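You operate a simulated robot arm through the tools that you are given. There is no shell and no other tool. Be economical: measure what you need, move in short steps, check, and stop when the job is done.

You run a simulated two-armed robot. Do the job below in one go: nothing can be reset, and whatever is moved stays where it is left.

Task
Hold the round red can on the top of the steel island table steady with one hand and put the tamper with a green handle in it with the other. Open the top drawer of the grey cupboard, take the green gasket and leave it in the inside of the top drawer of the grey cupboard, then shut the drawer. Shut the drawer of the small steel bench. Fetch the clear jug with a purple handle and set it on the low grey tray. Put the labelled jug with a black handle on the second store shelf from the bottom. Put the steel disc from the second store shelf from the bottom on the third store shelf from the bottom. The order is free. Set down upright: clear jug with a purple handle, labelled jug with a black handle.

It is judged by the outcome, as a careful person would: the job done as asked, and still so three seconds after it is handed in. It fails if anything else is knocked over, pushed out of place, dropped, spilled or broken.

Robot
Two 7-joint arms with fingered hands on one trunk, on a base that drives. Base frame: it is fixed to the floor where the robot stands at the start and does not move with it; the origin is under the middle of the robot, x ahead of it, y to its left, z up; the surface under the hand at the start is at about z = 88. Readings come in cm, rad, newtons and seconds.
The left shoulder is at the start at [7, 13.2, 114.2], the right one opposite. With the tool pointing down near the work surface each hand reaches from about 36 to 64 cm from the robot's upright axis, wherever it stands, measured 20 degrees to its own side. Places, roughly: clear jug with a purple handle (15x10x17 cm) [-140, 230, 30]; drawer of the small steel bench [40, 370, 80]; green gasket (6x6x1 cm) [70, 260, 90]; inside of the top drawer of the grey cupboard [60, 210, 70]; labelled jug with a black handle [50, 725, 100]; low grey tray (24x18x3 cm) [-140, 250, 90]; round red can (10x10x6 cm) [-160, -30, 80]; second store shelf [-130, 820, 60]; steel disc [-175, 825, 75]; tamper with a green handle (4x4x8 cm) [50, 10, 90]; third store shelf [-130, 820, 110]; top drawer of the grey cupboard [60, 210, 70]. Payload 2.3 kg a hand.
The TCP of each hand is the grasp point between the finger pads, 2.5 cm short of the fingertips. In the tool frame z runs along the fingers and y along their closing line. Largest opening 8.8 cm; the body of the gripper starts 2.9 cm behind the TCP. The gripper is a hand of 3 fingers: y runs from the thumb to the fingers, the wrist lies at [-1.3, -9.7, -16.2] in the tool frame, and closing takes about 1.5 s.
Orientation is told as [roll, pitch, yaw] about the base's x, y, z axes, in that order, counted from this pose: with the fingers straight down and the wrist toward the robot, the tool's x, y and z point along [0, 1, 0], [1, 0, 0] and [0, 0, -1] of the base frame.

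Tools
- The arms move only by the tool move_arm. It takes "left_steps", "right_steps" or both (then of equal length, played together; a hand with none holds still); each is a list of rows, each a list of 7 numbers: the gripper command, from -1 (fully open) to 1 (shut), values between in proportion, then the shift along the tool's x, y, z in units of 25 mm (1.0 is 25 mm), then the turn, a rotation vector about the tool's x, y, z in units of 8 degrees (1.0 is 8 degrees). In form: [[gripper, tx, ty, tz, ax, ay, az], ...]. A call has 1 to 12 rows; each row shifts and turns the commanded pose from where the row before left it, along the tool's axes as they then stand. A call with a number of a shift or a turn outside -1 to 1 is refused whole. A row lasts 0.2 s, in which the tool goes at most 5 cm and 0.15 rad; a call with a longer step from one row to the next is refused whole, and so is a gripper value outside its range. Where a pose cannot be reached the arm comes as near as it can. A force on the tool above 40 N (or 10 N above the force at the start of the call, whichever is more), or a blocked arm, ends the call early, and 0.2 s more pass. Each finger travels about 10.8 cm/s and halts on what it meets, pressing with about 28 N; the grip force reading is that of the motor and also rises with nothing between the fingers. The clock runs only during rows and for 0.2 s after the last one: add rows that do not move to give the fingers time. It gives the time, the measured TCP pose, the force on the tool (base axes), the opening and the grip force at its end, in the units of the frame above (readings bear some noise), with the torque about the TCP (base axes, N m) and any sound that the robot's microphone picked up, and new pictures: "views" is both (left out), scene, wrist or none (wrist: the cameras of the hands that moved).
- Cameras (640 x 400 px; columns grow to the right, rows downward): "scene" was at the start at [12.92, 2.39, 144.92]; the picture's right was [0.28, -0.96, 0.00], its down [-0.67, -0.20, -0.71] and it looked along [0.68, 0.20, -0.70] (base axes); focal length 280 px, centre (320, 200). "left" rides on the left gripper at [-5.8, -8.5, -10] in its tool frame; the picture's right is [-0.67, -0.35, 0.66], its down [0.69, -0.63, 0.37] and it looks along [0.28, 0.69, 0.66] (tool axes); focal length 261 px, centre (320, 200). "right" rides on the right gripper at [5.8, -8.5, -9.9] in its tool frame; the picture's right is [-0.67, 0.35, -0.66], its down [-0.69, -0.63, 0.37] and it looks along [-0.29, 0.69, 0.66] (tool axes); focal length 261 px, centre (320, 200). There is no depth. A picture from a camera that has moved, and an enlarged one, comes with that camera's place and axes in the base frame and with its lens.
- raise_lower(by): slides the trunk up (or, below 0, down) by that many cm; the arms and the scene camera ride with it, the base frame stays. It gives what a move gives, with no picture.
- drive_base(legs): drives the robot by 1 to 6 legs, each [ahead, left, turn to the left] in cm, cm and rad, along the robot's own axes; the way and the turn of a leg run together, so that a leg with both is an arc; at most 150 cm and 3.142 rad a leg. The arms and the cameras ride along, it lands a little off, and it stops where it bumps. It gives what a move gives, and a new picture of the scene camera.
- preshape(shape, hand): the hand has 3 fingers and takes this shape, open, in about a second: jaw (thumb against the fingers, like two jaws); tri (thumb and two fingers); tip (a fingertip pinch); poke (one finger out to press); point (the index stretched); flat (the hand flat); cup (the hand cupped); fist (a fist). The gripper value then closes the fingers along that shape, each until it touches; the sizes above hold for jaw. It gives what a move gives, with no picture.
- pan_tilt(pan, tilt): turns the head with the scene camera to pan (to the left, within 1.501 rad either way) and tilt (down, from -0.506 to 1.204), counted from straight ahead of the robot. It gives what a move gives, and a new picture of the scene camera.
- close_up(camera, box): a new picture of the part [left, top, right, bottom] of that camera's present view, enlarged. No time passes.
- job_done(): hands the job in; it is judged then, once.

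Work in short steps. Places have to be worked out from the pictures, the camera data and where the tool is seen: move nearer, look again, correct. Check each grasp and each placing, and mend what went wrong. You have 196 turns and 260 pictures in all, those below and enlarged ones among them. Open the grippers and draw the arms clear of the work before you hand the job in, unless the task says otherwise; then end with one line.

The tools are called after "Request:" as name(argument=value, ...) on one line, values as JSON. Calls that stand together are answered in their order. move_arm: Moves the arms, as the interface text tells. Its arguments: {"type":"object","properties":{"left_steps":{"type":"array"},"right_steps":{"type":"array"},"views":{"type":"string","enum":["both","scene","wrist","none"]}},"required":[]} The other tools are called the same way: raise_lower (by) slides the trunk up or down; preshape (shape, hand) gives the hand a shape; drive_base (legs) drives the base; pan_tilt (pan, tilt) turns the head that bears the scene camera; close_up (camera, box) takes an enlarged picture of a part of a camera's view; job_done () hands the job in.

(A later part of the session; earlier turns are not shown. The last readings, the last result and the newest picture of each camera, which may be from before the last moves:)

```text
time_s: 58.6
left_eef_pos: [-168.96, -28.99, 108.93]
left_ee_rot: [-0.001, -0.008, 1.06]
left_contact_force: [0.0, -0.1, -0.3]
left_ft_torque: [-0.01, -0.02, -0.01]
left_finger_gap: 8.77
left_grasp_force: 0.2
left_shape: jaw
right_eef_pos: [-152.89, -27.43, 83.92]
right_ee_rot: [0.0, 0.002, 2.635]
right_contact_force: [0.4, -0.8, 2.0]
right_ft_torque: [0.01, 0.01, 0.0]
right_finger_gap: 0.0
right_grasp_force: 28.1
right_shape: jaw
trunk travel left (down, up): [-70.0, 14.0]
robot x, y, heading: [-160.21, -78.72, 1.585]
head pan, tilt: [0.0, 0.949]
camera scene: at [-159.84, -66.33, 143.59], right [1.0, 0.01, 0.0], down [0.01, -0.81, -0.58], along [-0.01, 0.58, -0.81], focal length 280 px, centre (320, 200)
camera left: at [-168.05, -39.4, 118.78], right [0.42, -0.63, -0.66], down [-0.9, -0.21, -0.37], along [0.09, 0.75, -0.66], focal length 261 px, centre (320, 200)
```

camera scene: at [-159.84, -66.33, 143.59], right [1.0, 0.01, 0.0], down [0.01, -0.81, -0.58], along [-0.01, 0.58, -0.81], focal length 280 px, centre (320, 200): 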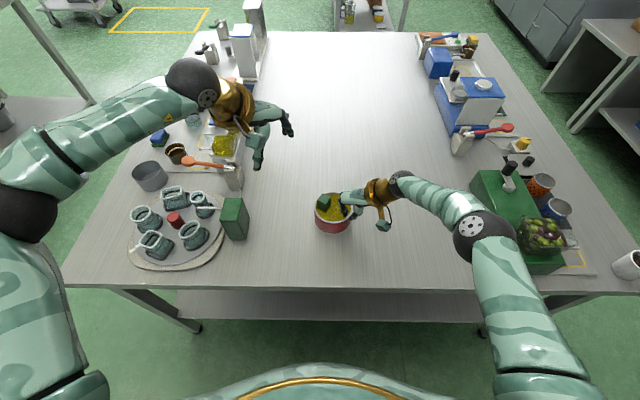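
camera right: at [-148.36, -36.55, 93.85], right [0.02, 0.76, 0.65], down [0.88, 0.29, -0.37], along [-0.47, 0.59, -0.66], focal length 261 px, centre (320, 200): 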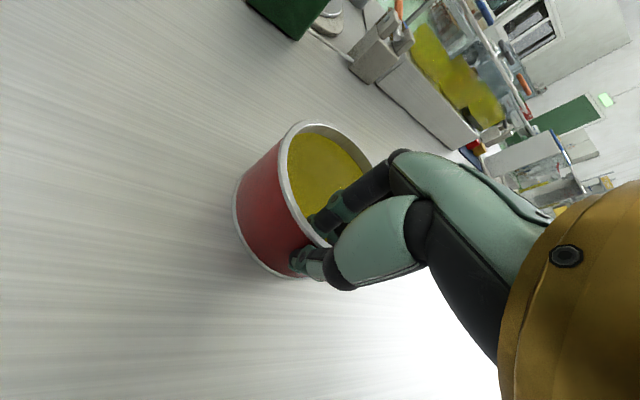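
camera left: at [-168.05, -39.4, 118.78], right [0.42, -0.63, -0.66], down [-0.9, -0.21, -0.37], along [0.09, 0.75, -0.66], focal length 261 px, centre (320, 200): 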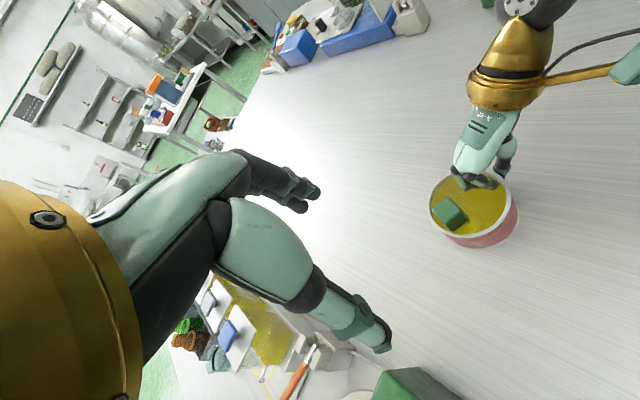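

The tamper stands in the can. I release the rim gently and lift the right hand, then swing it back.

Request:
move_arm(right_steps=[[0.7, 0, 0, 0, 0, 0, 0], [0.5, 0, 0, 0, 0, 0, 0], [0.5, 0, 0, 0, 0, 0, 0], [0.5, 0, 0, -0.3, 0, 0, 0], [0.5, 0, 0, -0.6, 0, 0, 0], [0.5, 0, 0, -0.8, 0, 0, 0], [0.5, 0, 0, -0.8, 0, 0, 0], [0.5, 0, 0, -0.9, 0, 0, 0], [0, 0, 0, -0.9, 0, 0, 0], [-0.5, 0, 0, -0.9, 0, 0, 0.9], [-1, 0, 0, -0.9, 0, 0, 0.9], [-1, 0, 0, -0.9, 0, 0, 0.9]], views="none")

Request:
move_arm(right_steps=[[-1, 0, 0, -0.9, 0, 0, 0.96], [-1, 0, 0, -0.9, 0, 0, 0.96], [-1, 0, 0, -0.9, 0, 0, 0.96], [-1, 0, 0, -0.9, 0, 0, 0.96], [-1, 0, 0, -0.9, 0, 0, 0.96], [-1, 0, -0.8, -0.9, 0, 0, 0], [-1, -0.4, -0.8, 0, 0, 0, 0]], left_steps=[[-1, 0, 0, -0.5, 0, 0, -0.94], [-1, 0, 0, -0.5, 0, 0, -0.94], [-1, 0, 0, -0.5, 0, 0, -0.94], [-1, 0, 0, -0.5, 0, 0, -0.94], [-1, 0.5, -0.6, 0, 0, 0, 0], [-1, 0.5, -0.6, 0, 0, 0, 0], [-1, 0.5, -0.6, 0, 0, 0, 0]], views="scene")

Request:
close_up(camera="scene", box=[220, 150, 420, 275])

```text
time_s: 61.2
left_eef_pos: [-168.8, -29.14, 108.96]
left_ee_rot: [-0.004, -0.006, 1.062]
left_contact_force: [-0.2, 0.2, 0.4]
left_ft_torque: [0.02, -0.01, 0.01]
left_finger_gap: 8.77
left_grasp_force: 0.2
left_shape: jaw
right_eef_pos: [-152.99, -27.54, 101.39]
right_ee_rot: [-0.001, 0.001, 2.256]
right_contact_force: [-0.7, -0.6, 0.0]
right_ft_torque: [0.03, -0.04, -0.01]
right_finger_gap: 8.75
right_grasp_force: 0.0
right_shape: jaw
trunk travel left (down, up): [-70.0, 14.0]
robot x, y, heading: [-159.9, -78.61, 1.586]
head pan, tilt: [0.0, 0.949]
```

```text
time_s: 62.8
left_eef_pos: [-172.66, -33.56, 113.86]
left_ee_rot: [-0.006, -0.007, 1.587]
left_contact_force: [0.3, 0.4, -0.2]
left_ft_torque: [0.03, -0.01, -0.01]
left_finger_gap: 8.79
left_grasp_force: 0.1
left_shape: jaw
right_eef_pos: [-151.82, -31.61, 114.95]
right_ee_rot: [0.0, 0.0, 1.589]
right_contact_force: [0.2, -0.3, 0.5]
right_ft_torque: [0.03, 0.0, -0.01]
right_finger_gap: 8.75
right_grasp_force: 0.0
right_shape: jaw
trunk travel left (down, up): [-70.0, 14.0]
robot x, y, heading: [-159.64, -78.98, 1.582]
head pan, tilt: [0.0, 0.949]
camera scene: at [-159.77, -66.45, 143.61], right [1.0, 0.01, 0.0], down [0.01, -0.81, -0.58], along [-0.01, 0.58, -0.81], focal length 280 px, centre (320, 200)
```

scene: 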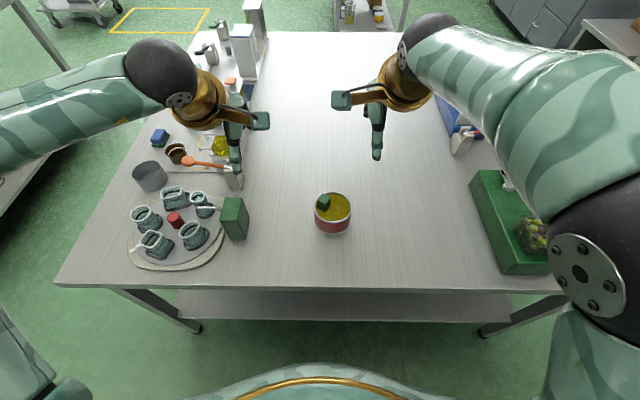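

```text
3.20 times, centred on (320, 212) of scene
camera zoom: at [-159.77, -66.45, 143.61], right [1.0, 0.01, 0.0], down [0.01, -0.81, -0.58], along [-0.01, 0.58, -0.81], focal length 897 px, centre (320, 160)
```

zoom: 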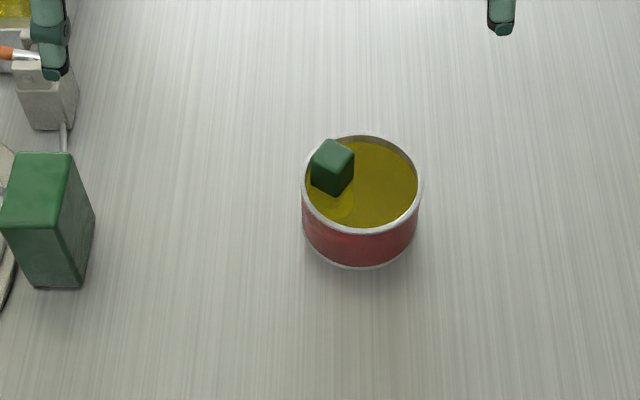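

The tamper is in the can and nothing else moved. Next the clear jug: I drive round the island by the corridor I came through, toward the table at [-115, 240].

Request:
drive_base(legs=[[-22, 0, 0], [0, -124, 0], [150, 0, 0], [73, 0, 0], [0, 0, 1.57], [30, 0, 0]])

Request:
pan_tilt(pan=-0.9, tilt=0.6)

```text
time_s: 86.5
left_eef_pos: [-117.87, 110.43, 113.92]
left_ee_rot: [-0.005, -0.007, -3.092]
left_contact_force: [-0.5, -0.6, 0.0]
left_ft_torque: [0.02, -0.03, 0.02]
left_finger_gap: 8.75
left_grasp_force: 0.1
left_shape: jaw
right_eef_pos: [-120.54, 131.03, 114.98]
right_ee_rot: [-0.001, 0.0, -3.089]
right_contact_force: [-0.1, 0.5, 0.0]
right_ft_torque: [-0.01, 0.01, -0.02]
right_finger_gap: 8.75
right_grasp_force: 0.0
right_shape: jaw
trunk travel left (down, up): [-70.0, 14.0]
robot x, y, heading: [-73.27, 124.66, -3.092]
head pan, tilt: [0.0, 0.949]
camera scene: at [-85.31, 124.4, 143.61], right [-0.05, 1.0, 0.0], down [0.81, 0.04, -0.58], along [-0.58, -0.03, -0.81], focal length 280 px, centre (320, 200)
```

scene: 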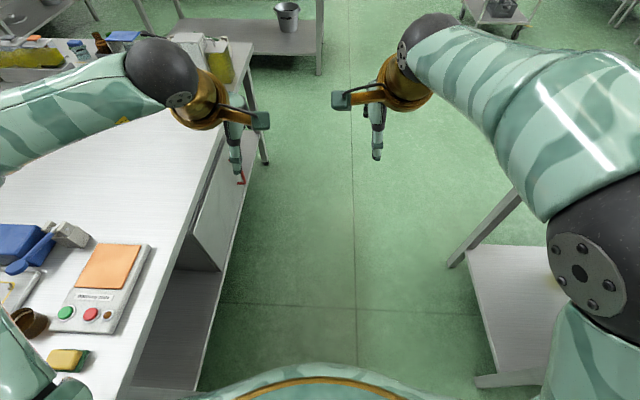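

```text
time_s: 87.7
left_eef_pos: [-118.04, 110.51, 113.83]
left_ee_rot: [-0.005, -0.003, -3.093]
left_contact_force: [1.0, 0.0, 0.5]
left_ft_torque: [0.03, 0.03, 0.0]
left_finger_gap: 8.78
left_grasp_force: 0.0
left_shape: jaw
right_eef_pos: [-120.82, 131.13, 115.01]
right_ee_rot: [-0.001, 0.003, -3.09]
right_contact_force: [-0.1, 0.7, 0.4]
right_ft_torque: [0.0, 0.04, 0.0]
right_finger_gap: 8.75
right_grasp_force: 0.0
right_shape: jaw
trunk travel left (down, up): [-70.0, 14.0]
robot x, y, heading: [-73.28, 124.78, -3.091]
head pan, tilt: [-0.901, 0.6]
camera scene: at [-84.09, 131.39, 146.43], right [0.75, 0.66, 0.0], down [0.37, -0.43, -0.82], along [-0.54, 0.62, -0.57], focal length 280 px, centre (320, 200)
```

scene: 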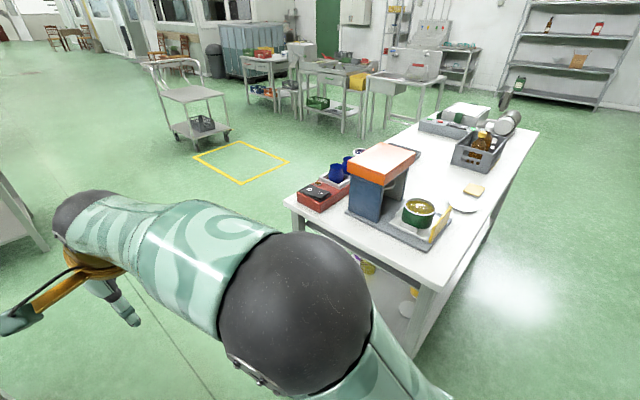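

The table spans x -145…-93 from y≈182; the grey tray lies near its -x edge. I drive on to the -x side of the table.

Request:
drive_base(legs=[[142, 0, 0], [0, 0, -1.52], [112, 0, 0], [0, 0, -1.57]])

Request:
pan_tilt(pan=0, tilt=0.85)

```text
time_s: 107.6
left_eef_pos: [-171.13, 243.61, 113.83]
left_ee_rot: [-0.005, -0.006, 0.012]
left_contact_force: [-0.6, 0.7, 0.4]
left_ft_torque: [0.0, 0.02, 0.02]
left_finger_gap: 8.78
left_grasp_force: 0.0
left_shape: jaw
right_eef_pos: [-169.09, 222.72, 114.92]
right_ee_rot: [0.002, 0.0, 0.015]
right_contact_force: [0.9, -1.0, -1.0]
right_ft_torque: [-0.02, 0.01, 0.03]
right_finger_gap: 8.79
right_grasp_force: 0.0
right_shape: jaw
trunk travel left (down, up): [-70.0, 14.0]
robot x, y, heading: [-216.17, 230.81, 0.01]
head pan, tilt: [-0.901, 0.6]
camera scene: at [-205.71, 224.03, 146.43], right [-0.78, -0.63, 0.0], down [-0.36, 0.44, -0.83], along [0.52, -0.64, -0.56], focal length 280 px, centre (320, 200)
```

scene: 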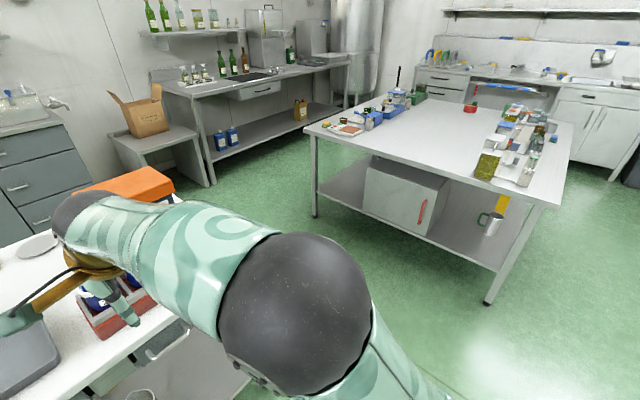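

```text
time_s: 108.8
left_eef_pos: [-171.17, 243.58, 113.79]
left_ee_rot: [-0.005, -0.004, 0.013]
left_contact_force: [0.9, 0.1, -0.7]
left_ft_torque: [-0.01, 0.01, 0.02]
left_finger_gap: 8.78
left_grasp_force: 0.0
left_shape: jaw
right_eef_pos: [-169.15, 222.86, 115.08]
right_ee_rot: [0.0, 0.001, 0.014]
right_contact_force: [0.0, -0.6, 0.1]
right_ft_torque: [0.0, 0.02, 0.01]
right_finger_gap: 8.78
right_grasp_force: 0.0
right_shape: jaw
trunk travel left (down, up): [-70.0, 14.0]
robot x, y, heading: [-216.21, 230.56, 0.014]
head pan, tilt: [0.0, 0.85]
camera scene: at [-203.45, 230.95, 144.34], right [0.01, -1.0, 0.0], down [-0.75, -0.01, -0.66], along [0.66, 0.01, -0.75], focal length 280 px, centre (320, 200)
```

scene: 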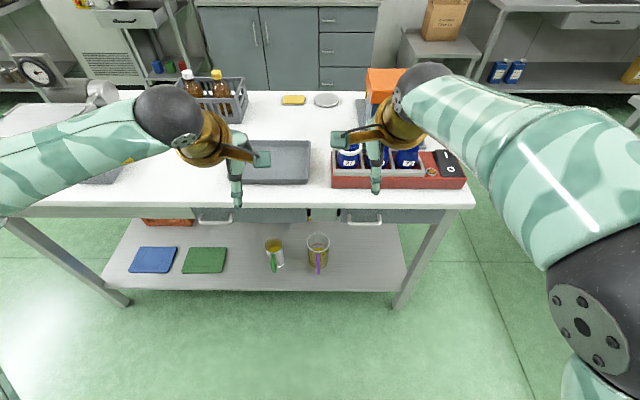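

Two jugs stand on the lower shelf; the right one has the purple handle, facing me. I zoom on it.

Request:
close_up(camera="scene", box=[230, 200, 390, 300])

Request:
close_up(camera="scene", box=[180, 80, 380, 205])

```text
4.00 times, centred on (310, 250) of scene
camera zoom: at [-203.45, 230.95, 144.34], right [0.01, -1.0, 0.0], down [-0.75, -0.01, -0.66], along [0.66, 0.01, -0.75], focal length 1122 px, centre (360, 0)
```

zoom: 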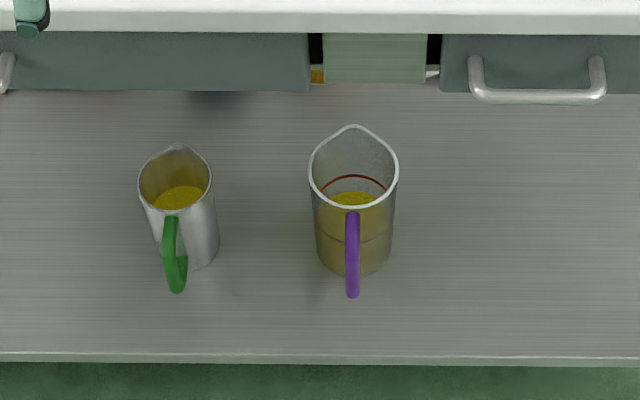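

```text
3.20 times, centred on (280, 142) of scene
camera zoom: at [-203.45, 230.95, 144.34], right [0.01, -1.0, 0.0], down [-0.75, -0.01, -0.66], along [0.66, 0.01, -0.75], focal length 897 px, centre (448, 384)
```

zoom: 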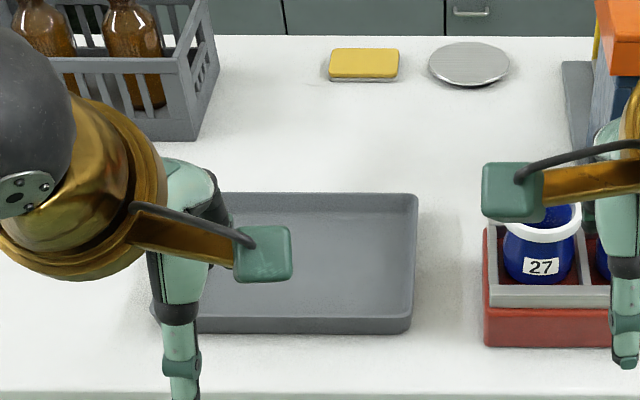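

The jug (with liquid, rim ≈10 cm) is too wide for one hand. I plan a two-handed rim pinch, one hand each side, keeping it upright. I lower the trunk first, still clear of the table.

Request:
raise_lower(by=-64)

Request:
pan_tilt(pan=0, tilt=0.6)

```text
refused: -64 is not a number from -40 to 40
```

```text
time_s: 109.6
left_eef_pos: [-171.14, 243.55, 113.84]
left_ee_rot: [-0.004, -0.005, 0.014]
left_contact_force: [0.4, 1.1, 0.8]
left_ft_torque: [0.0, -0.04, 0.06]
left_finger_gap: 8.76
left_grasp_force: 0.2
left_shape: jaw
right_eef_pos: [-169.14, 222.68, 114.97]
right_ee_rot: [0.0, 0.001, 0.014]
right_contact_force: [-0.3, -0.9, 0.6]
right_ft_torque: [-0.01, 0.03, 0.03]
right_finger_gap: 8.77
right_grasp_force: 0.0
right_shape: jaw
trunk travel left (down, up): [-70.0, 14.0]
robot x, y, heading: [-216.43, 230.58, 0.009]
head pan, tilt: [0.0, 0.6]
camera scene: at [-202.43, 230.97, 146.42], right [0.01, -1.0, 0.0], down [-0.57, -0.01, -0.82], along [0.82, 0.01, -0.57], focal length 280 px, centre (320, 200)
```

scene: 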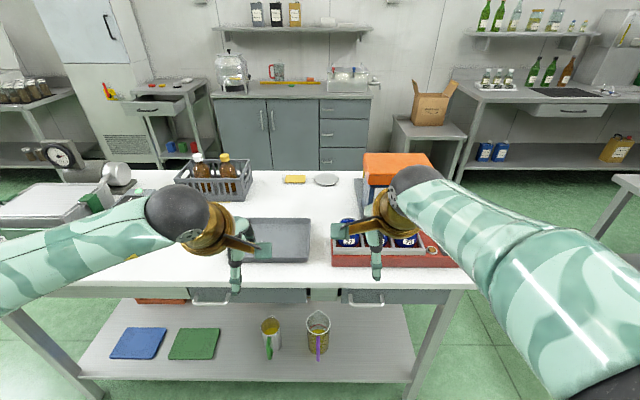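

The trunk moves at most 40 at a time; I lower it in two goes and look straight on.

Request:
raise_lower(by=-32)

Request:
raise_lower(by=-32)

Request:
pan_tilt(pan=0, tilt=0.7)

```text
time_s: 112.8
left_eef_pos: [-171.17, 243.54, 81.89]
left_ee_rot: [-0.005, -0.006, 0.013]
left_contact_force: [-0.3, -0.8, 0.2]
left_ft_torque: [0.01, -0.02, -0.01]
left_finger_gap: 8.73
left_grasp_force: 0.2
left_shape: jaw
right_eef_pos: [-169.1, 222.75, 82.96]
right_ee_rot: [0.001, 0.003, 0.015]
right_contact_force: [0.8, 0.7, -0.2]
right_ft_torque: [-0.01, -0.02, 0.01]
right_finger_gap: 8.75
right_grasp_force: 0.1
right_shape: jaw
trunk travel left (down, up): [-38.0, 46.0]
robot x, y, heading: [-216.4, 230.61, 0.007]
head pan, tilt: [0.0, 0.6]
```

```text
time_s: 116.0
left_eef_pos: [-171.16, 243.61, 49.92]
left_ee_rot: [-0.005, -0.005, 0.013]
left_contact_force: [0.4, 0.4, -0.5]
left_ft_torque: [0.04, -0.01, -0.02]
left_finger_gap: 8.8
left_grasp_force: 0.1
left_shape: jaw
right_eef_pos: [-169.17, 222.82, 50.94]
right_ee_rot: [0.0, 0.003, 0.014]
right_contact_force: [-0.1, -0.1, 0.4]
right_ft_torque: [0.01, 0.0, -0.02]
right_finger_gap: 8.78
right_grasp_force: 0.1
right_shape: jaw
trunk travel left (down, up): [-6.0, 78.0]
robot x, y, heading: [-216.54, 230.52, 0.011]
head pan, tilt: [0.0, 0.6]
```

```text
time_s: 116.6
left_eef_pos: [-171.15, 243.64, 49.82]
left_ee_rot: [-0.005, -0.006, 0.011]
left_contact_force: [-0.3, -0.2, -0.5]
left_ft_torque: [0.02, -0.01, 0.0]
left_finger_gap: 8.8
left_grasp_force: 0.1
left_shape: jaw
right_eef_pos: [-169.2, 222.79, 50.82]
right_ee_rot: [0.001, 0.002, 0.014]
right_contact_force: [0.5, 0.2, 0.2]
right_ft_torque: [0.02, -0.02, 0.0]
right_finger_gap: 8.77
right_grasp_force: 0.1
right_shape: jaw
trunk travel left (down, up): [-6.0, 78.0]
robot x, y, heading: [-216.49, 230.43, 0.011]
head pan, tilt: [0.0, 0.7]
camera scene: at [-202.79, 230.97, 81.57], right [0.01, -1.0, 0.0], down [-0.64, -0.01, -0.77], along [0.76, 0.01, -0.64], focal length 280 px, centre (320, 200)
```

scene: 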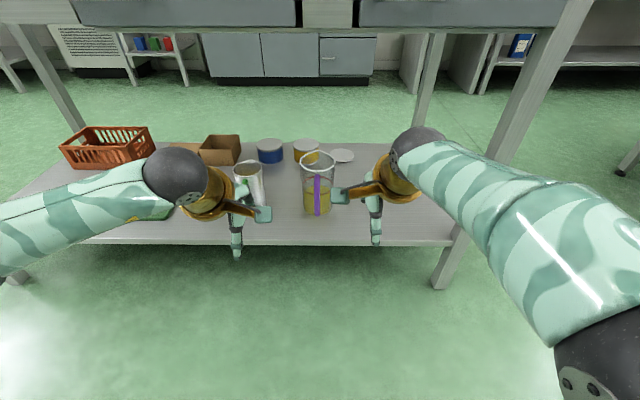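

Triangulated: jug rim centre [-136.7, 232.7, 40.4]; underside of drawers z≈73. I turn both hands ±70° inward with part-closed fingers.

Request:
move_arm(right_steps=[[-0.2, 0, 0, 0, 0, 0, -0.875], [0.1, 0, 0, 0, 0, 0, -0.875], [0.1, 0, 0, 0, 0, 0, -0.875], [0.1, 0, 0, 0, 0, 0, -0.875], [0.1, 0, 0, 0, 0, 0, -0.875], [0.1, 0, 0, 0, 0, 0, -0.875], [0.1, 0, 0, 0, 0, 0, -0.875], [0.1, 0, 0, 0, 0, 0, -0.875], [0.1, 0, 0, 0, 0, 0, -0.875], [0.1, 0, 0, 0, 0, 0, -0.875]], left_steps=[[-0.2, 0, 0, 0, 0, 0, 0.875], [0.1, 0, 0, 0, 0, 0, 0.875], [0.1, 0, 0, 0, 0, 0, 0.875], [0.1, 0, 0, 0, 0, 0, 0.875], [0.1, 0, 0, 0, 0, 0, 0.875], [0.1, 0, 0, 0, 0, 0, 0.875], [0.1, 0, 0, 0, 0, 0, 0.875], [0.1, 0, 0, 0, 0, 0, 0.875], [0.1, 0, 0, 0, 0, 0, 0.875], [0.1, 0, 0, 0, 0, 0, 0.875]], views="scene")

```text
time_s: 118.8
left_eef_pos: [-173.48, 241.79, 49.36]
left_ee_rot: [0.031, 0.031, -0.806]
left_contact_force: [0.2, -1.1, 0.0]
left_ft_torque: [0.0, 0.03, 0.01]
left_finger_gap: 4.02
left_grasp_force: 0.1
left_shape: jaw
left hand out of reach, approached as far as the arm can: row 6, 7, 8, 9, 10
right_eef_pos: [-169.16, 222.81, 50.87]
right_ee_rot: [0.003, 0.0, 1.239]
right_contact_force: [0.6, -0.2, -0.2]
right_ft_torque: [-0.02, 0.05, -0.01]
right_finger_gap: 4.0
right_grasp_force: 0.1
right_shape: jaw
trunk travel left (down, up): [-6.0, 78.0]
robot x, y, heading: [-216.27, 230.57, 0.013]
head pan, tilt: [0.0, 0.7]
camera scene: at [-202.79, 230.96, 81.56], right [0.01, -1.0, 0.0], down [-0.64, -0.01, -0.76], along [0.76, 0.01, -0.64], focal length 280 px, centre (320, 200)
```

scene: 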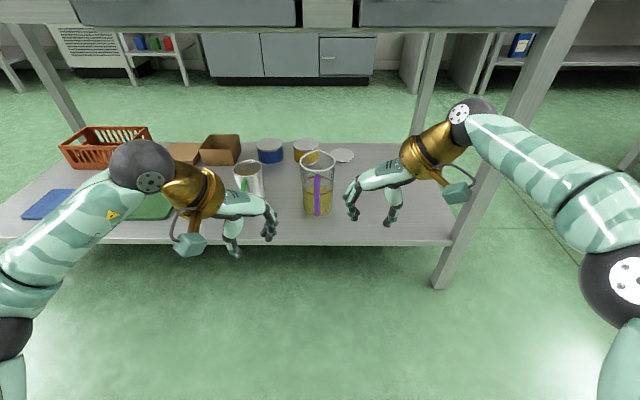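

The left arm hit a limit at about -46°. I move it a bit forward and inward to see whether it frees the turn.

Request:
move_arm(left_steps=[[0.1, 0.57, 0.77, 0, 0, 0, 0], [0.1, 0.57, 0.77, 0, 0, 0, 0], [0.1, 0.57, 0.77, 0, 0, 0, 0], [0.1, 0, 0, 0, 0, 0, 0]], views="scene")

```text
time_s: 119.8
left_eef_pos: [-173.58, 241.7, 49.44]
left_ee_rot: [0.031, 0.029, -0.805]
left_contact_force: [0.7, 0.8, -0.3]
left_ft_torque: [0.01, -0.04, 0.01]
left_finger_gap: 3.98
left_grasp_force: 0.0
left_shape: jaw
left hand out of reach, approached as far as the arm can: row 1, 2, 3
right_eef_pos: [-169.13, 222.78, 50.99]
right_ee_rot: [0.003, 0.001, 1.236]
right_contact_force: [-0.3, 0.0, 0.1]
right_ft_torque: [0.02, -0.01, -0.01]
right_finger_gap: 4.01
right_grasp_force: 0.2
right_shape: jaw
trunk travel left (down, up): [-6.0, 78.0]
robot x, y, heading: [-216.49, 230.73, 0.01]
head pan, tilt: [0.0, 0.7]
camera scene: at [-202.79, 230.96, 81.56], right [0.01, -1.0, 0.0], down [-0.64, -0.01, -0.76], along [0.76, 0.01, -0.64], focal length 280 px, centre (320, 200)
```

scene: 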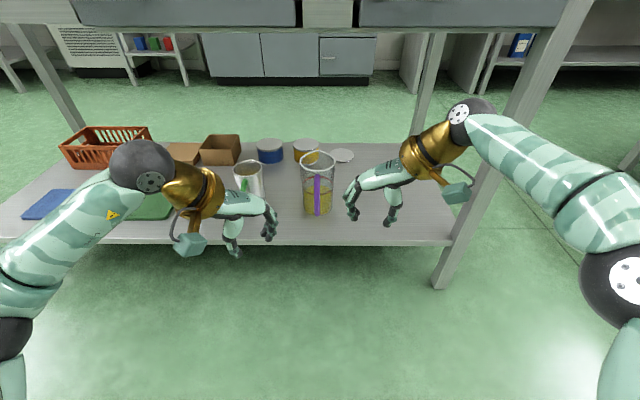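

The left arm is stuck in a poor branch. I turn it back toward yaw 0 and extend it before retrying.

Request:
move_arm(left_steps=[[0.1, 0, 0, 0, 0, 0, -0.9], [0.1, 0, 0, 0, 0, 0, -0.9], [0.1, 0, 0, 0, 0, 0, -0.9], [0.1, 0, 0, 0, 0, 0, -0.9], [0.1, 0, 0, 0, 0, 0, -0.9], [0.1, 0, 0, 0, 0, 0, -0.9]], views="scene")

```text
time_s: 121.2
left_eef_pos: [-173.37, 241.72, 49.21]
left_ee_rot: [0.043, -0.002, -0.051]
left_contact_force: [-0.5, -0.7, 0.1]
left_ft_torque: [0.05, 0.0, -0.03]
left_finger_gap: 3.99
left_grasp_force: 0.1
left_shape: jaw
right_eef_pos: [-169.15, 222.84, 50.77]
right_ee_rot: [0.001, 0.003, 1.236]
right_contact_force: [-0.6, -0.1, -0.6]
right_ft_torque: [0.01, -0.02, -0.01]
right_finger_gap: 3.98
right_grasp_force: 0.1
right_shape: jaw
trunk travel left (down, up): [-6.0, 78.0]
robot x, y, heading: [-216.14, 230.77, 0.012]
head pan, tilt: [0.0, 0.7]
camera scene: at [-202.79, 230.96, 81.56], right [0.01, -1.0, 0.0], down [-0.64, -0.01, -0.76], along [0.76, 0.01, -0.64], focal length 280 px, centre (320, 200)
```

scene: 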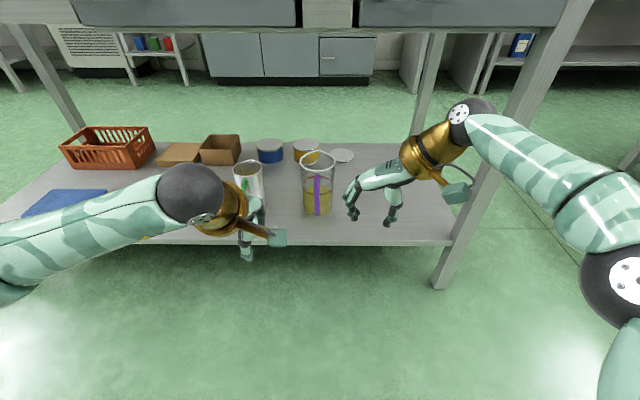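

I'll accept a left turn of about -40° (pinch at the near-left of the rim, clear of the handle) and the right at 90°. Positioning both for the drive-in.

Request:
move_arm(left_steps=[[0.1, -0.77, 0.48, 0, 0, 0, 0], [0.1, -0.77, 0.48, 0, 0, 0, 0], [0.1, -0.77, 0.48, 0, 0, 0, 0], [0.1, 0, 0, 0, 0, 0, 0.9], [0.1, 0, 0, 0, 0, 0, 0.9], [0.1, 0, 0, 0, 0, 0, 0.9], [0.1, 0, 0, 0, 0, 0, 0.9], [0.1, 0, 0, 0, 0, 0, 0.9], [0.1, 0, 0, 0, 0, 0, 0]], right_steps=[[0.1, -0.1, 0.5, 0, 0, 0, 0], [0.1, -0.1, 0.5, 0, 0, 0, 0], [0.1, -0.1, 0.5, 0, 0, 0, 0], [0.1, -0.1, 0.5, 0, 0, 0, 0], [0.1, -0.05, 0.3, 0, 0, 0, 0], [0.1, 0, 0, 0, 0, 0, -0.83], [0.1, 0, 0, 0, 0, 0, -0.83], [0.1, 0, 0, 0, 0, 0, -0.83], [0.1, 0, 0, 0, 0, 0, 0]], views="scene")

```text
time_s: 123.2
left_eef_pos: [-170.0, 235.92, 48.84]
left_ee_rot: [0.033, 0.025, -0.681]
left_contact_force: [2.0, 4.4, 1.7]
left_ft_torque: [-0.14, 0.05, 0.08]
left_finger_gap: 3.96
left_grasp_force: 0.1
left_shape: jaw
right_eef_pos: [-169.99, 228.1, 50.29]
right_ee_rot: [0.003, 0.0, 1.584]
right_contact_force: [-2.1, -3.7, -1.1]
right_ft_torque: [-0.05, 0.0, 0.0]
right_finger_gap: 3.9
right_grasp_force: 0.1
right_shape: jaw
right hand out of reach, approached as far as the arm can: row 5, 6, 7, 8
trunk travel left (down, up): [-6.0, 78.0]
robot x, y, heading: [-216.33, 230.67, 0.01]
head pan, tilt: [0.0, 0.7]
camera scene: at [-202.79, 230.96, 81.56], right [0.01, -1.0, 0.0], down [-0.64, -0.01, -0.76], along [0.76, 0.01, -0.64], focal length 280 px, centre (320, 200)
```

scene: 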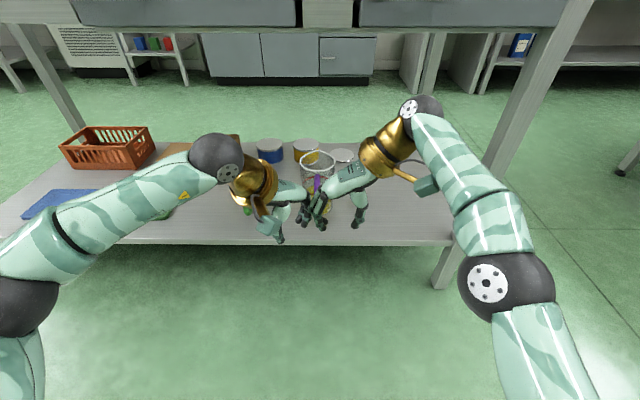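

The fingers brush each other. I narrow both grips, back the right hand off, turn it to 60°, and re-approach to mirror the left.

Request:
move_arm(right_steps=[[0.4, 0, -0.8, 0, 0, 0, 0], [0.4, 0, 0, 0, 0, 0, 0.94], [0.4, 0, 0, 0, 0, 0, 0.94], [0.4, 0, 0, 0, 0, 0, 0.94], [0.4, 0, 0, 0, 0, 0, 0.94], [0.4, 0, 0.55, 0, 0, 0, 0], [0.4, 0, 0.55, 0, 0, 0, 0], [0.4, 0, 0, 0, 0, 0, 0]], left_steps=[[0.4, 0, 0, 0, 0, 0, 0], [0.4, 0, 0, 0, 0, 0, 0], [0.4, 0, 0, 0, 0, 0, 0], [0.4, 0, 0, 0, 0, 0, 0], [0.4, 0, 0, 0, 0, 0, 0], [0.4, 0, 0, 0, 0, 0, 0], [0.4, 0, 0, 0, 0, 0, 0], [0.4, 0, 0, 0, 0, 0, 0]], views="both")

```text
time_s: 125.0
left_eef_pos: [-170.12, 236.01, 48.93]
left_ee_rot: [0.033, 0.024, -0.679]
left_contact_force: [0.3, 0.6, -0.2]
left_ft_torque: [0.01, -0.03, -0.02]
left_finger_gap: 2.67
left_grasp_force: 0.0
left_shape: jaw
right_eef_pos: [-168.66, 228.31, 50.26]
right_ee_rot: [0.001, 0.001, 1.06]
right_contact_force: [-0.5, -0.8, 0.9]
right_ft_torque: [0.02, -0.02, 0.0]
right_finger_gap: 2.69
right_grasp_force: 0.1
right_shape: jaw
trunk travel left (down, up): [-6.0, 78.0]
robot x, y, heading: [-216.41, 230.62, 0.006]
head pan, tilt: [0.0, 0.7]
camera scene: at [-202.79, 230.96, 81.56], right [0.01, -1.0, 0.0], down [-0.64, -0.01, -0.76], along [0.76, 0.01, -0.64], focal length 280 px, centre (320, 200)
camera right: at [-177.86, 223.92, 60.21], right [0.76, -0.02, 0.65], down [0.29, -0.88, -0.37], along [0.59, 0.47, -0.66], focal length 261 px, centre (320, 200)
camera left: at [-180.37, 236.29, 58.77], right [-0.69, -0.27, -0.67], down [-0.06, 0.94, -0.33], along [0.72, -0.19, -0.67], focal length 261 px, centre (320, 200)
```

scene: 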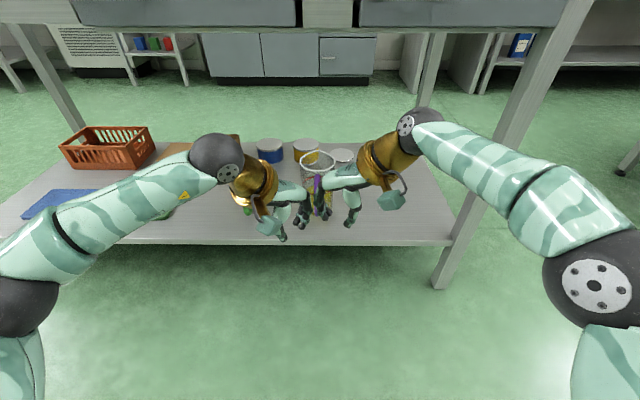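
right: 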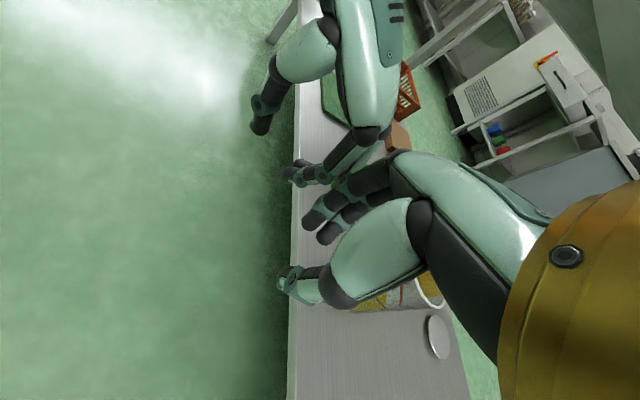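
left: 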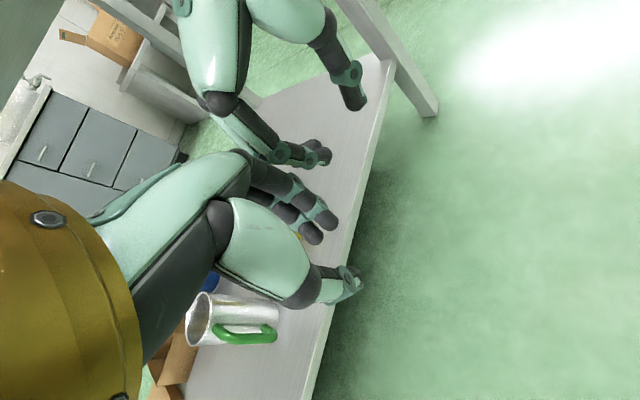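

Hands are free of contact and mirrored. I lower the trunk 3 cm for headroom and drive in.

Request:
raise_lower(by=-3)

Request:
drive_base(legs=[[28, 0, 0]])

Request:
close_up(camera="right", box=[160, 100, 480, 300])

Request:
close_up(camera="left", box=[160, 100, 480, 300])

```text
time_s: 125.8
left_eef_pos: [-170.13, 235.89, 45.91]
left_ee_rot: [0.033, 0.025, -0.682]
left_contact_force: [0.1, -0.5, 0.3]
left_ft_torque: [-0.02, 0.03, -0.01]
left_finger_gap: 2.68
left_grasp_force: 0.1
left_shape: jaw
right_eef_pos: [-168.52, 228.48, 47.13]
right_ee_rot: [0.0, 0.002, 1.059]
right_contact_force: [0.0, 0.7, -1.0]
right_ft_torque: [0.01, 0.04, 0.03]
right_finger_gap: 2.69
right_grasp_force: 0.2
right_shape: jaw
trunk travel left (down, up): [-3.0, 81.0]
robot x, y, heading: [-216.53, 230.51, 0.01]
head pan, tilt: [0.0, 0.7]
```

```text
time_s: 127.7
left_eef_pos: [-142.28, 235.99, 45.83]
left_ee_rot: [0.034, 0.024, -0.684]
left_contact_force: [0.2, -0.3, -0.1]
left_ft_torque: [-0.04, 0.01, 0.01]
left_finger_gap: 2.68
left_grasp_force: 0.0
left_shape: jaw
right_eef_pos: [-140.89, 228.54, 47.23]
right_ee_rot: [0.0, 0.0, 1.055]
right_contact_force: [-0.7, -0.5, 0.5]
right_ft_torque: [-0.01, 0.0, 0.04]
right_finger_gap: 2.68
right_grasp_force: 0.0
right_shape: jaw
trunk travel left (down, up): [-3.0, 81.0]
robot x, y, heading: [-188.95, 231.05, 0.011]
head pan, tilt: [0.0, 0.7]
camera scene: at [-174.99, 231.18, 78.56], right [0.01, -1.0, 0.0], down [-0.64, -0.01, -0.76], along [0.76, 0.01, -0.64], focal length 280 px, centre (320, 200)
```

scene: 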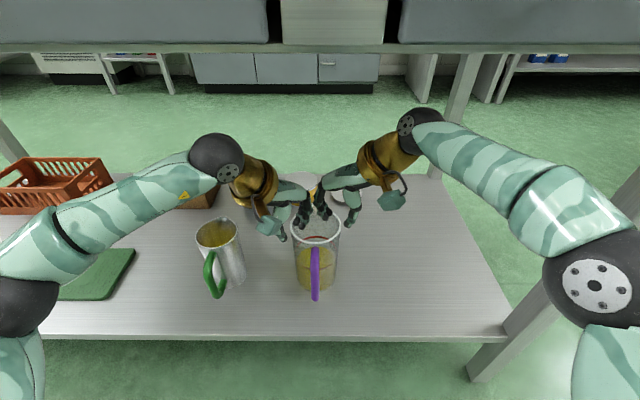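

```text
2.00 times, centred on (320, 200) of right
camera zoom: at [-150.09, 224.04, 57.21], right [0.76, -0.03, 0.65], down [0.29, -0.89, -0.37], along [0.59, 0.46, -0.66], focal length 521 px, centre (320, 200)
```

zoom: 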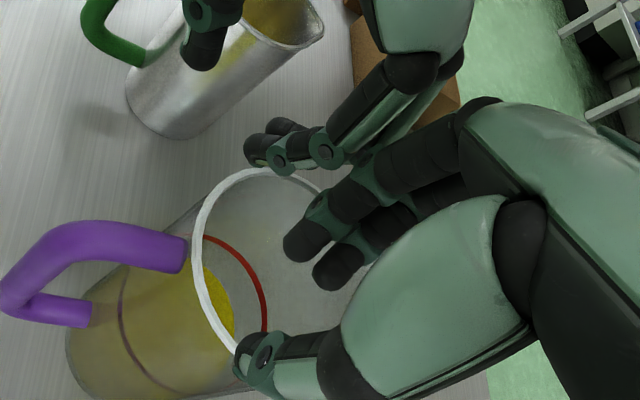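

```text
2.00 times, centred on (320, 200) of left
camera zoom: at [-152.55, 236.44, 55.77], right [-0.69, -0.27, -0.67], down [-0.06, 0.94, -0.33], along [0.72, -0.19, -0.67], focal length 521 px, centre (320, 200)
```

zoom: 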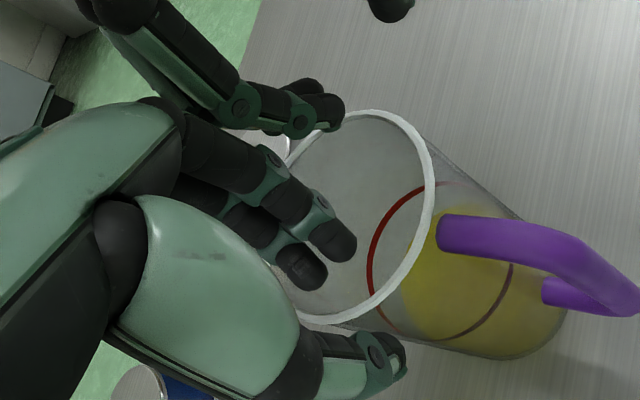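

All three views agree on the rim centre [-138.4, 232.2]; the hands are almost right. Small corrections and down ~5–7 cm to straddle the rim.

Request:
move_arm(left_steps=[[0.4, -0.16, 0.13, 0.3, 0, 0, 0], [0.4, 0, 0, 0.4, 0, 0, 0], [0.4, 0, 0, 0.4, 0, 0, 0], [0.4, 0, 0, 0.4, 0, 0, 0], [0.4, 0, 0, 0.4, 0, 0, 0], [0.4, 0, 0, 0.3, 0, 0, 0], [0.4, 0, 0, 0, 0, 0, 0]], right_steps=[[0.4, -0.13, -0.15, 0.4, 0, 0, 0], [0.4, 0, 0, 0.5, 0, 0, 0], [0.4, 0, 0, 0.5, 0, 0, 0], [0.4, 0, 0, 0.5, 0, 0, 0], [0.4, 0, 0, 0.5, 0, 0, 0], [0.4, 0, 0, 0.4, 0, 0, 0], [0.4, 0, 0, 0, 0, 0, 0]], views="both")

```text
time_s: 129.1
left_eef_pos: [-142.26, 235.6, 41.22]
left_ee_rot: [0.038, 0.011, -0.683]
left_contact_force: [-1.8, -1.0, 11.0]
left_ft_torque: [-0.07, -0.22, 0.01]
left_finger_gap: 2.62
left_grasp_force: 0.1
left_shape: jaw
right_eef_pos: [-140.65, 228.39, 41.84]
right_ee_rot: [-0.015, -0.029, 1.049]
right_contact_force: [0.2, 2.6, 25.5]
right_ft_torque: [0.46, -0.1, -0.03]
right_finger_gap: 2.74
right_grasp_force: 0.1
right_shape: jaw
trunk travel left (down, up): [-3.0, 81.0]
robot x, y, heading: [-188.45, 230.86, 0.008]
head pan, tilt: [0.0, 0.7]
stopped in row 6 (right hand): the force on the tool passed its limit at 46 N (the readings are from after the stop); the commanded pose is now the measured one
camera scene: at [-175.55, 231.22, 78.71], right [0.01, -1.0, 0.0], down [-0.64, -0.01, -0.77], along [0.77, 0.01, -0.64], focal length 280 px, centre (320, 200)
camera right: at [-150.22, 223.77, 51.44], right [0.74, -0.04, 0.67], down [0.29, -0.88, -0.37], along [0.61, 0.47, -0.64], focal length 261 px, centre (320, 200)
camera left: at [-152.73, 236.13, 51.03], right [-0.68, -0.28, -0.68], down [-0.05, 0.94, -0.33], along [0.73, -0.19, -0.66], focal length 261 px, centre (320, 200)
```

scene: 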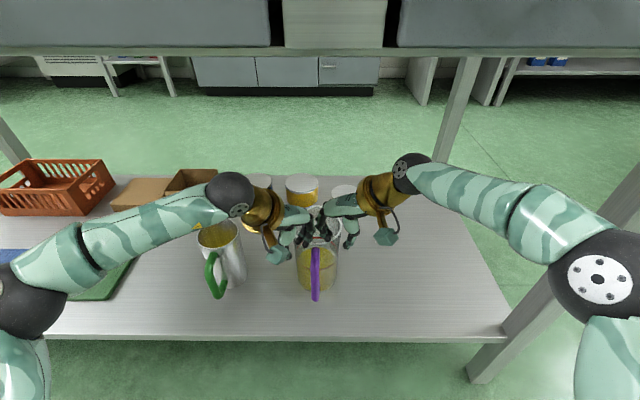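
right: 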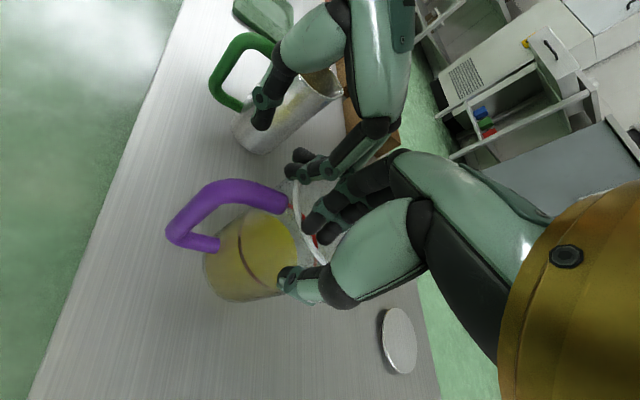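
left: 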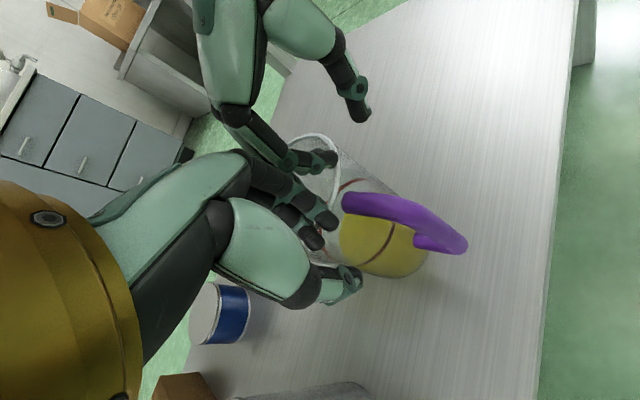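

The right hand meets something at z≈41.8. I zoom in on both wrist views.

Request:
close_up(camera="right", box=[240, 150, 400, 290])

Request:
close_up(camera="left", box=[260, 120, 400, 300])

```text
2.86 times, centred on (320, 220) of right
camera zoom: at [-150.22, 223.77, 51.44], right [0.74, -0.04, 0.67], down [0.29, -0.88, -0.37], along [0.61, 0.47, -0.64], focal length 745 px, centre (320, 143)
```

zoom: 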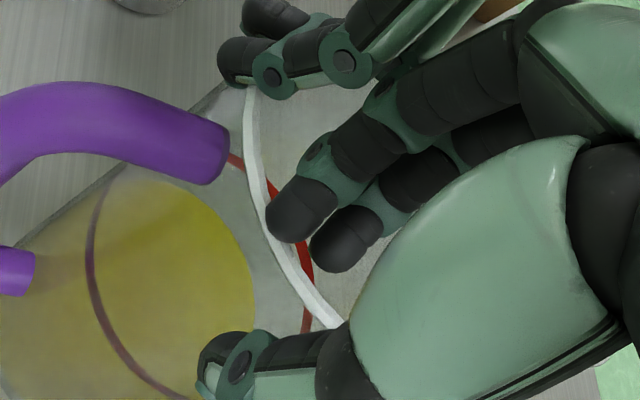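

```text
2.22 times, centred on (330, 210) of left
camera zoom: at [-152.73, 236.13, 51.03], right [-0.68, -0.28, -0.68], down [-0.05, 0.94, -0.33], along [0.73, -0.19, -0.66], focal length 579 px, centre (298, 178)
```

zoom: 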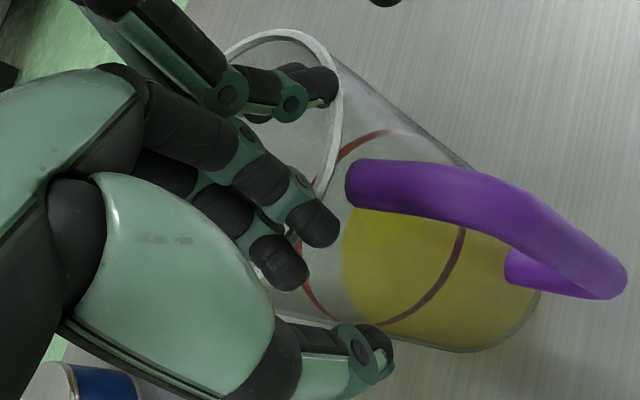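

The finger on the handle side of each hand sits on the rim; refit gives the rim centre about [-136.3, 232.2, 39.5]. I lift 3 cm and drive 2 cm ahead.

Request:
move_arm(left_steps=[[0.4, 0, 0, -0.5, 0, 0, 0], [0.4, 0, 0, -0.7, 0, 0, 0], [0.4, 0, 0, 0, 0, 0, 0]], right_steps=[[0.4, 0, 0, -0.5, 0, 0, 0], [0.4, 0, 0, -0.7, 0, 0, 0], [0.4, 0, 0, 0, 0, 0, 0]], views="none")

Request:
drive_base(legs=[[2.1, 0, 0]])

Request:
close_up(camera="right", box=[200, 130, 400, 290])

Request:
close_up(camera="left", box=[240, 120, 440, 300])

```text
time_s: 129.9
left_eef_pos: [-142.12, 235.48, 43.7]
left_ee_rot: [0.032, 0.023, -0.684]
left_contact_force: [-0.6, 0.3, 0.0]
left_ft_torque: [0.0, -0.04, -0.01]
left_finger_gap: 2.67
left_grasp_force: 0.1
left_shape: jaw
right_eef_pos: [-140.45, 228.24, 44.03]
right_ee_rot: [-0.004, -0.014, 1.052]
right_contact_force: [-0.3, -0.1, -0.2]
right_ft_torque: [0.02, -0.04, 0.01]
right_finger_gap: 2.66
right_grasp_force: 0.0
right_shape: jaw
trunk travel left (down, up): [-3.0, 81.0]
robot x, y, heading: [-188.57, 231.09, 0.011]
head pan, tilt: [0.0, 0.7]
```

```text
time_s: 130.7
left_eef_pos: [-139.97, 235.42, 43.87]
left_ee_rot: [0.033, 0.023, -0.683]
left_contact_force: [0.3, -0.3, 0.8]
left_ft_torque: [0.04, 0.03, -0.01]
left_finger_gap: 2.63
left_grasp_force: 0.0
left_shape: jaw
right_eef_pos: [-138.34, 228.27, 43.92]
right_ee_rot: [-0.003, -0.017, 1.052]
right_contact_force: [0.2, 0.6, -0.2]
right_ft_torque: [-0.02, 0.04, 0.06]
right_finger_gap: 2.66
right_grasp_force: 0.0
right_shape: jaw
trunk travel left (down, up): [-3.0, 81.0]
robot x, y, heading: [-186.3, 231.21, 0.006]
head pan, tilt: [0.0, 0.7]
camera scene: at [-172.88, 231.2, 78.56], right [0.01, -1.0, 0.0], down [-0.64, -0.01, -0.76], along [0.76, 0.01, -0.64], focal length 280 px, centre (320, 200)
```

scene: 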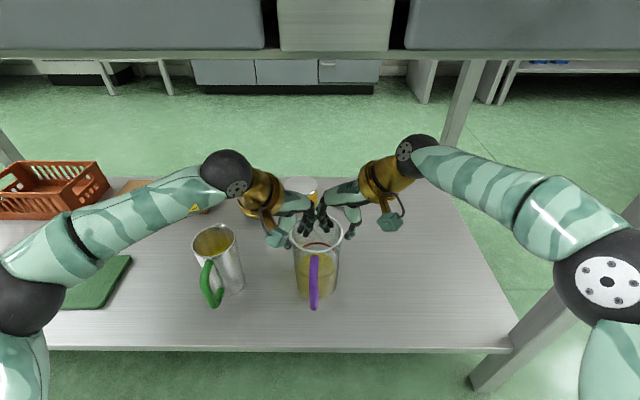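

```text
2.50 times, centred on (300, 210) of right
camera zoom: at [-147.9, 223.69, 53.81], right [0.75, -0.04, 0.66], down [0.29, -0.88, -0.37], along [0.6, 0.47, -0.65], focal length 652 px, centre (370, 175)
```

zoom: 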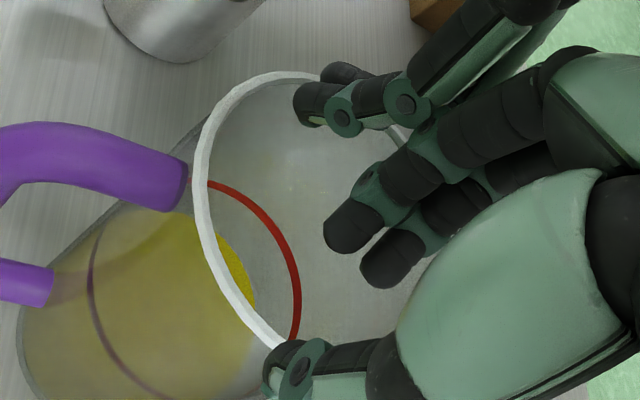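

```text
2.22 times, centred on (340, 210) of left
camera zoom: at [-150.25, 235.91, 53.64], right [-0.69, -0.27, -0.67], down [-0.05, 0.94, -0.33], along [0.72, -0.19, -0.67], focal length 579 px, centre (276, 178)
```

zoom: 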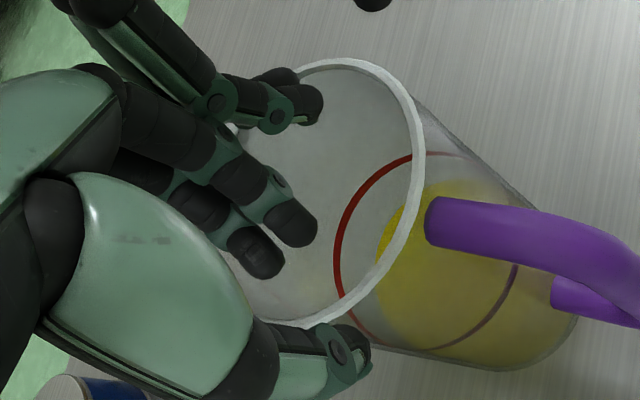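

Now both hands straddle properly (rim centre [-136.2, 232.1]). Slight outward tweak of the right, then down 3.8 cm.

Request:
move_arm(left_steps=[[0.4, 0, -0.05, 0.2, 0, 0, 0], [0.4, 0, 0, 0.3, 0, 0, 0], [0.4, 0, 0, 0.3, 0, 0, 0], [0.4, 0, 0, 0.3, 0, 0, 0], [0.4, 0, 0, 0.3, 0, 0, 0], [0.4, 0, 0, 0.1, 0, 0, 0], [0.4, 0, 0, 0, 0, 0, 0]], right_steps=[[0.4, 0, -0.15, 0.2, 0, 0, 0], [0.4, 0, 0, 0.3, 0, 0, 0], [0.4, 0, 0, 0.3, 0, 0, 0], [0.4, 0, 0, 0.3, 0, 0, 0], [0.4, 0, 0, 0.3, 0, 0, 0], [0.4, 0, 0, 0.1, 0, 0, 0], [0.4, 0, 0, 0, 0, 0, 0]], views="both")

```text
time_s: 132.3
left_eef_pos: [-139.85, 235.57, 40.03]
left_ee_rot: [0.035, 0.022, -0.684]
left_contact_force: [-0.3, -0.2, -0.1]
left_ft_torque: [0.01, -0.01, 0.01]
left_finger_gap: 2.66
left_grasp_force: 0.0
left_shape: jaw
right_eef_pos: [-138.77, 227.88, 40.15]
right_ee_rot: [-0.004, -0.017, 1.052]
right_contact_force: [0.1, -0.5, 0.4]
right_ft_torque: [0.01, -0.01, 0.02]
right_finger_gap: 2.67
right_grasp_force: 0.0
right_shape: jaw
trunk travel left (down, up): [-3.0, 81.0]
robot x, y, heading: [-186.4, 231.28, 0.011]
head pan, tilt: [0.0, 0.7]
camera scene: at [-172.88, 231.2, 78.56], right [0.01, -1.0, 0.0], down [-0.64, -0.01, -0.76], along [0.76, 0.01, -0.64], focal length 280 px, centre (320, 200)
camera right: at [-148.07, 223.4, 50.04], right [0.75, -0.04, 0.66], down [0.29, -0.88, -0.37], along [0.6, 0.47, -0.65], focal length 261 px, centre (320, 200)
camera left: at [-150.23, 236.07, 49.89], right [-0.69, -0.27, -0.67], down [-0.05, 0.94, -0.33], along [0.72, -0.19, -0.67], focal length 261 px, centre (320, 200)
```

scene: 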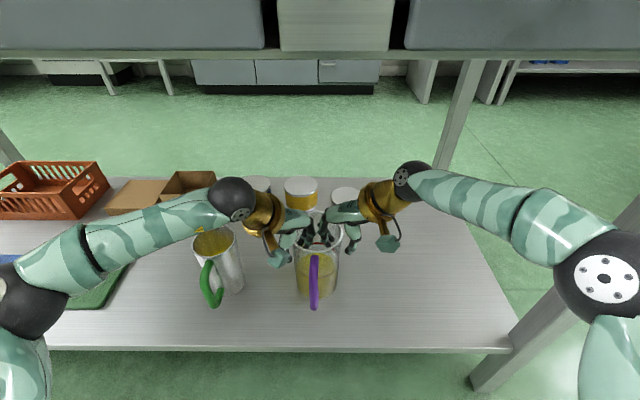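
right: 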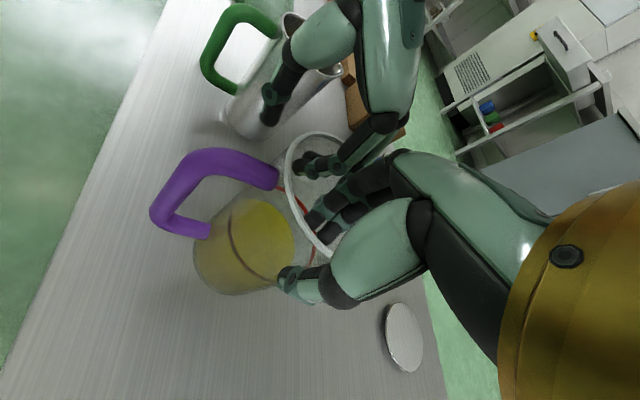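
left: 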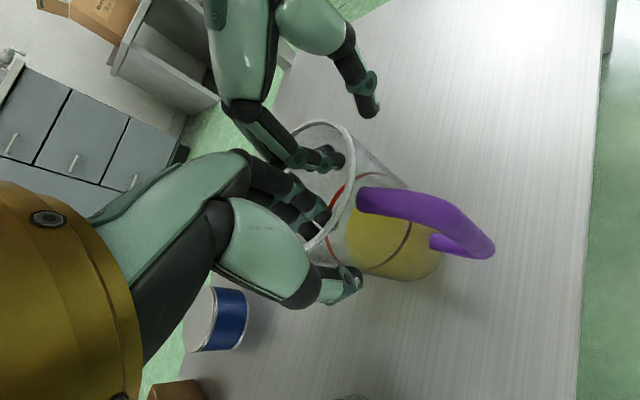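

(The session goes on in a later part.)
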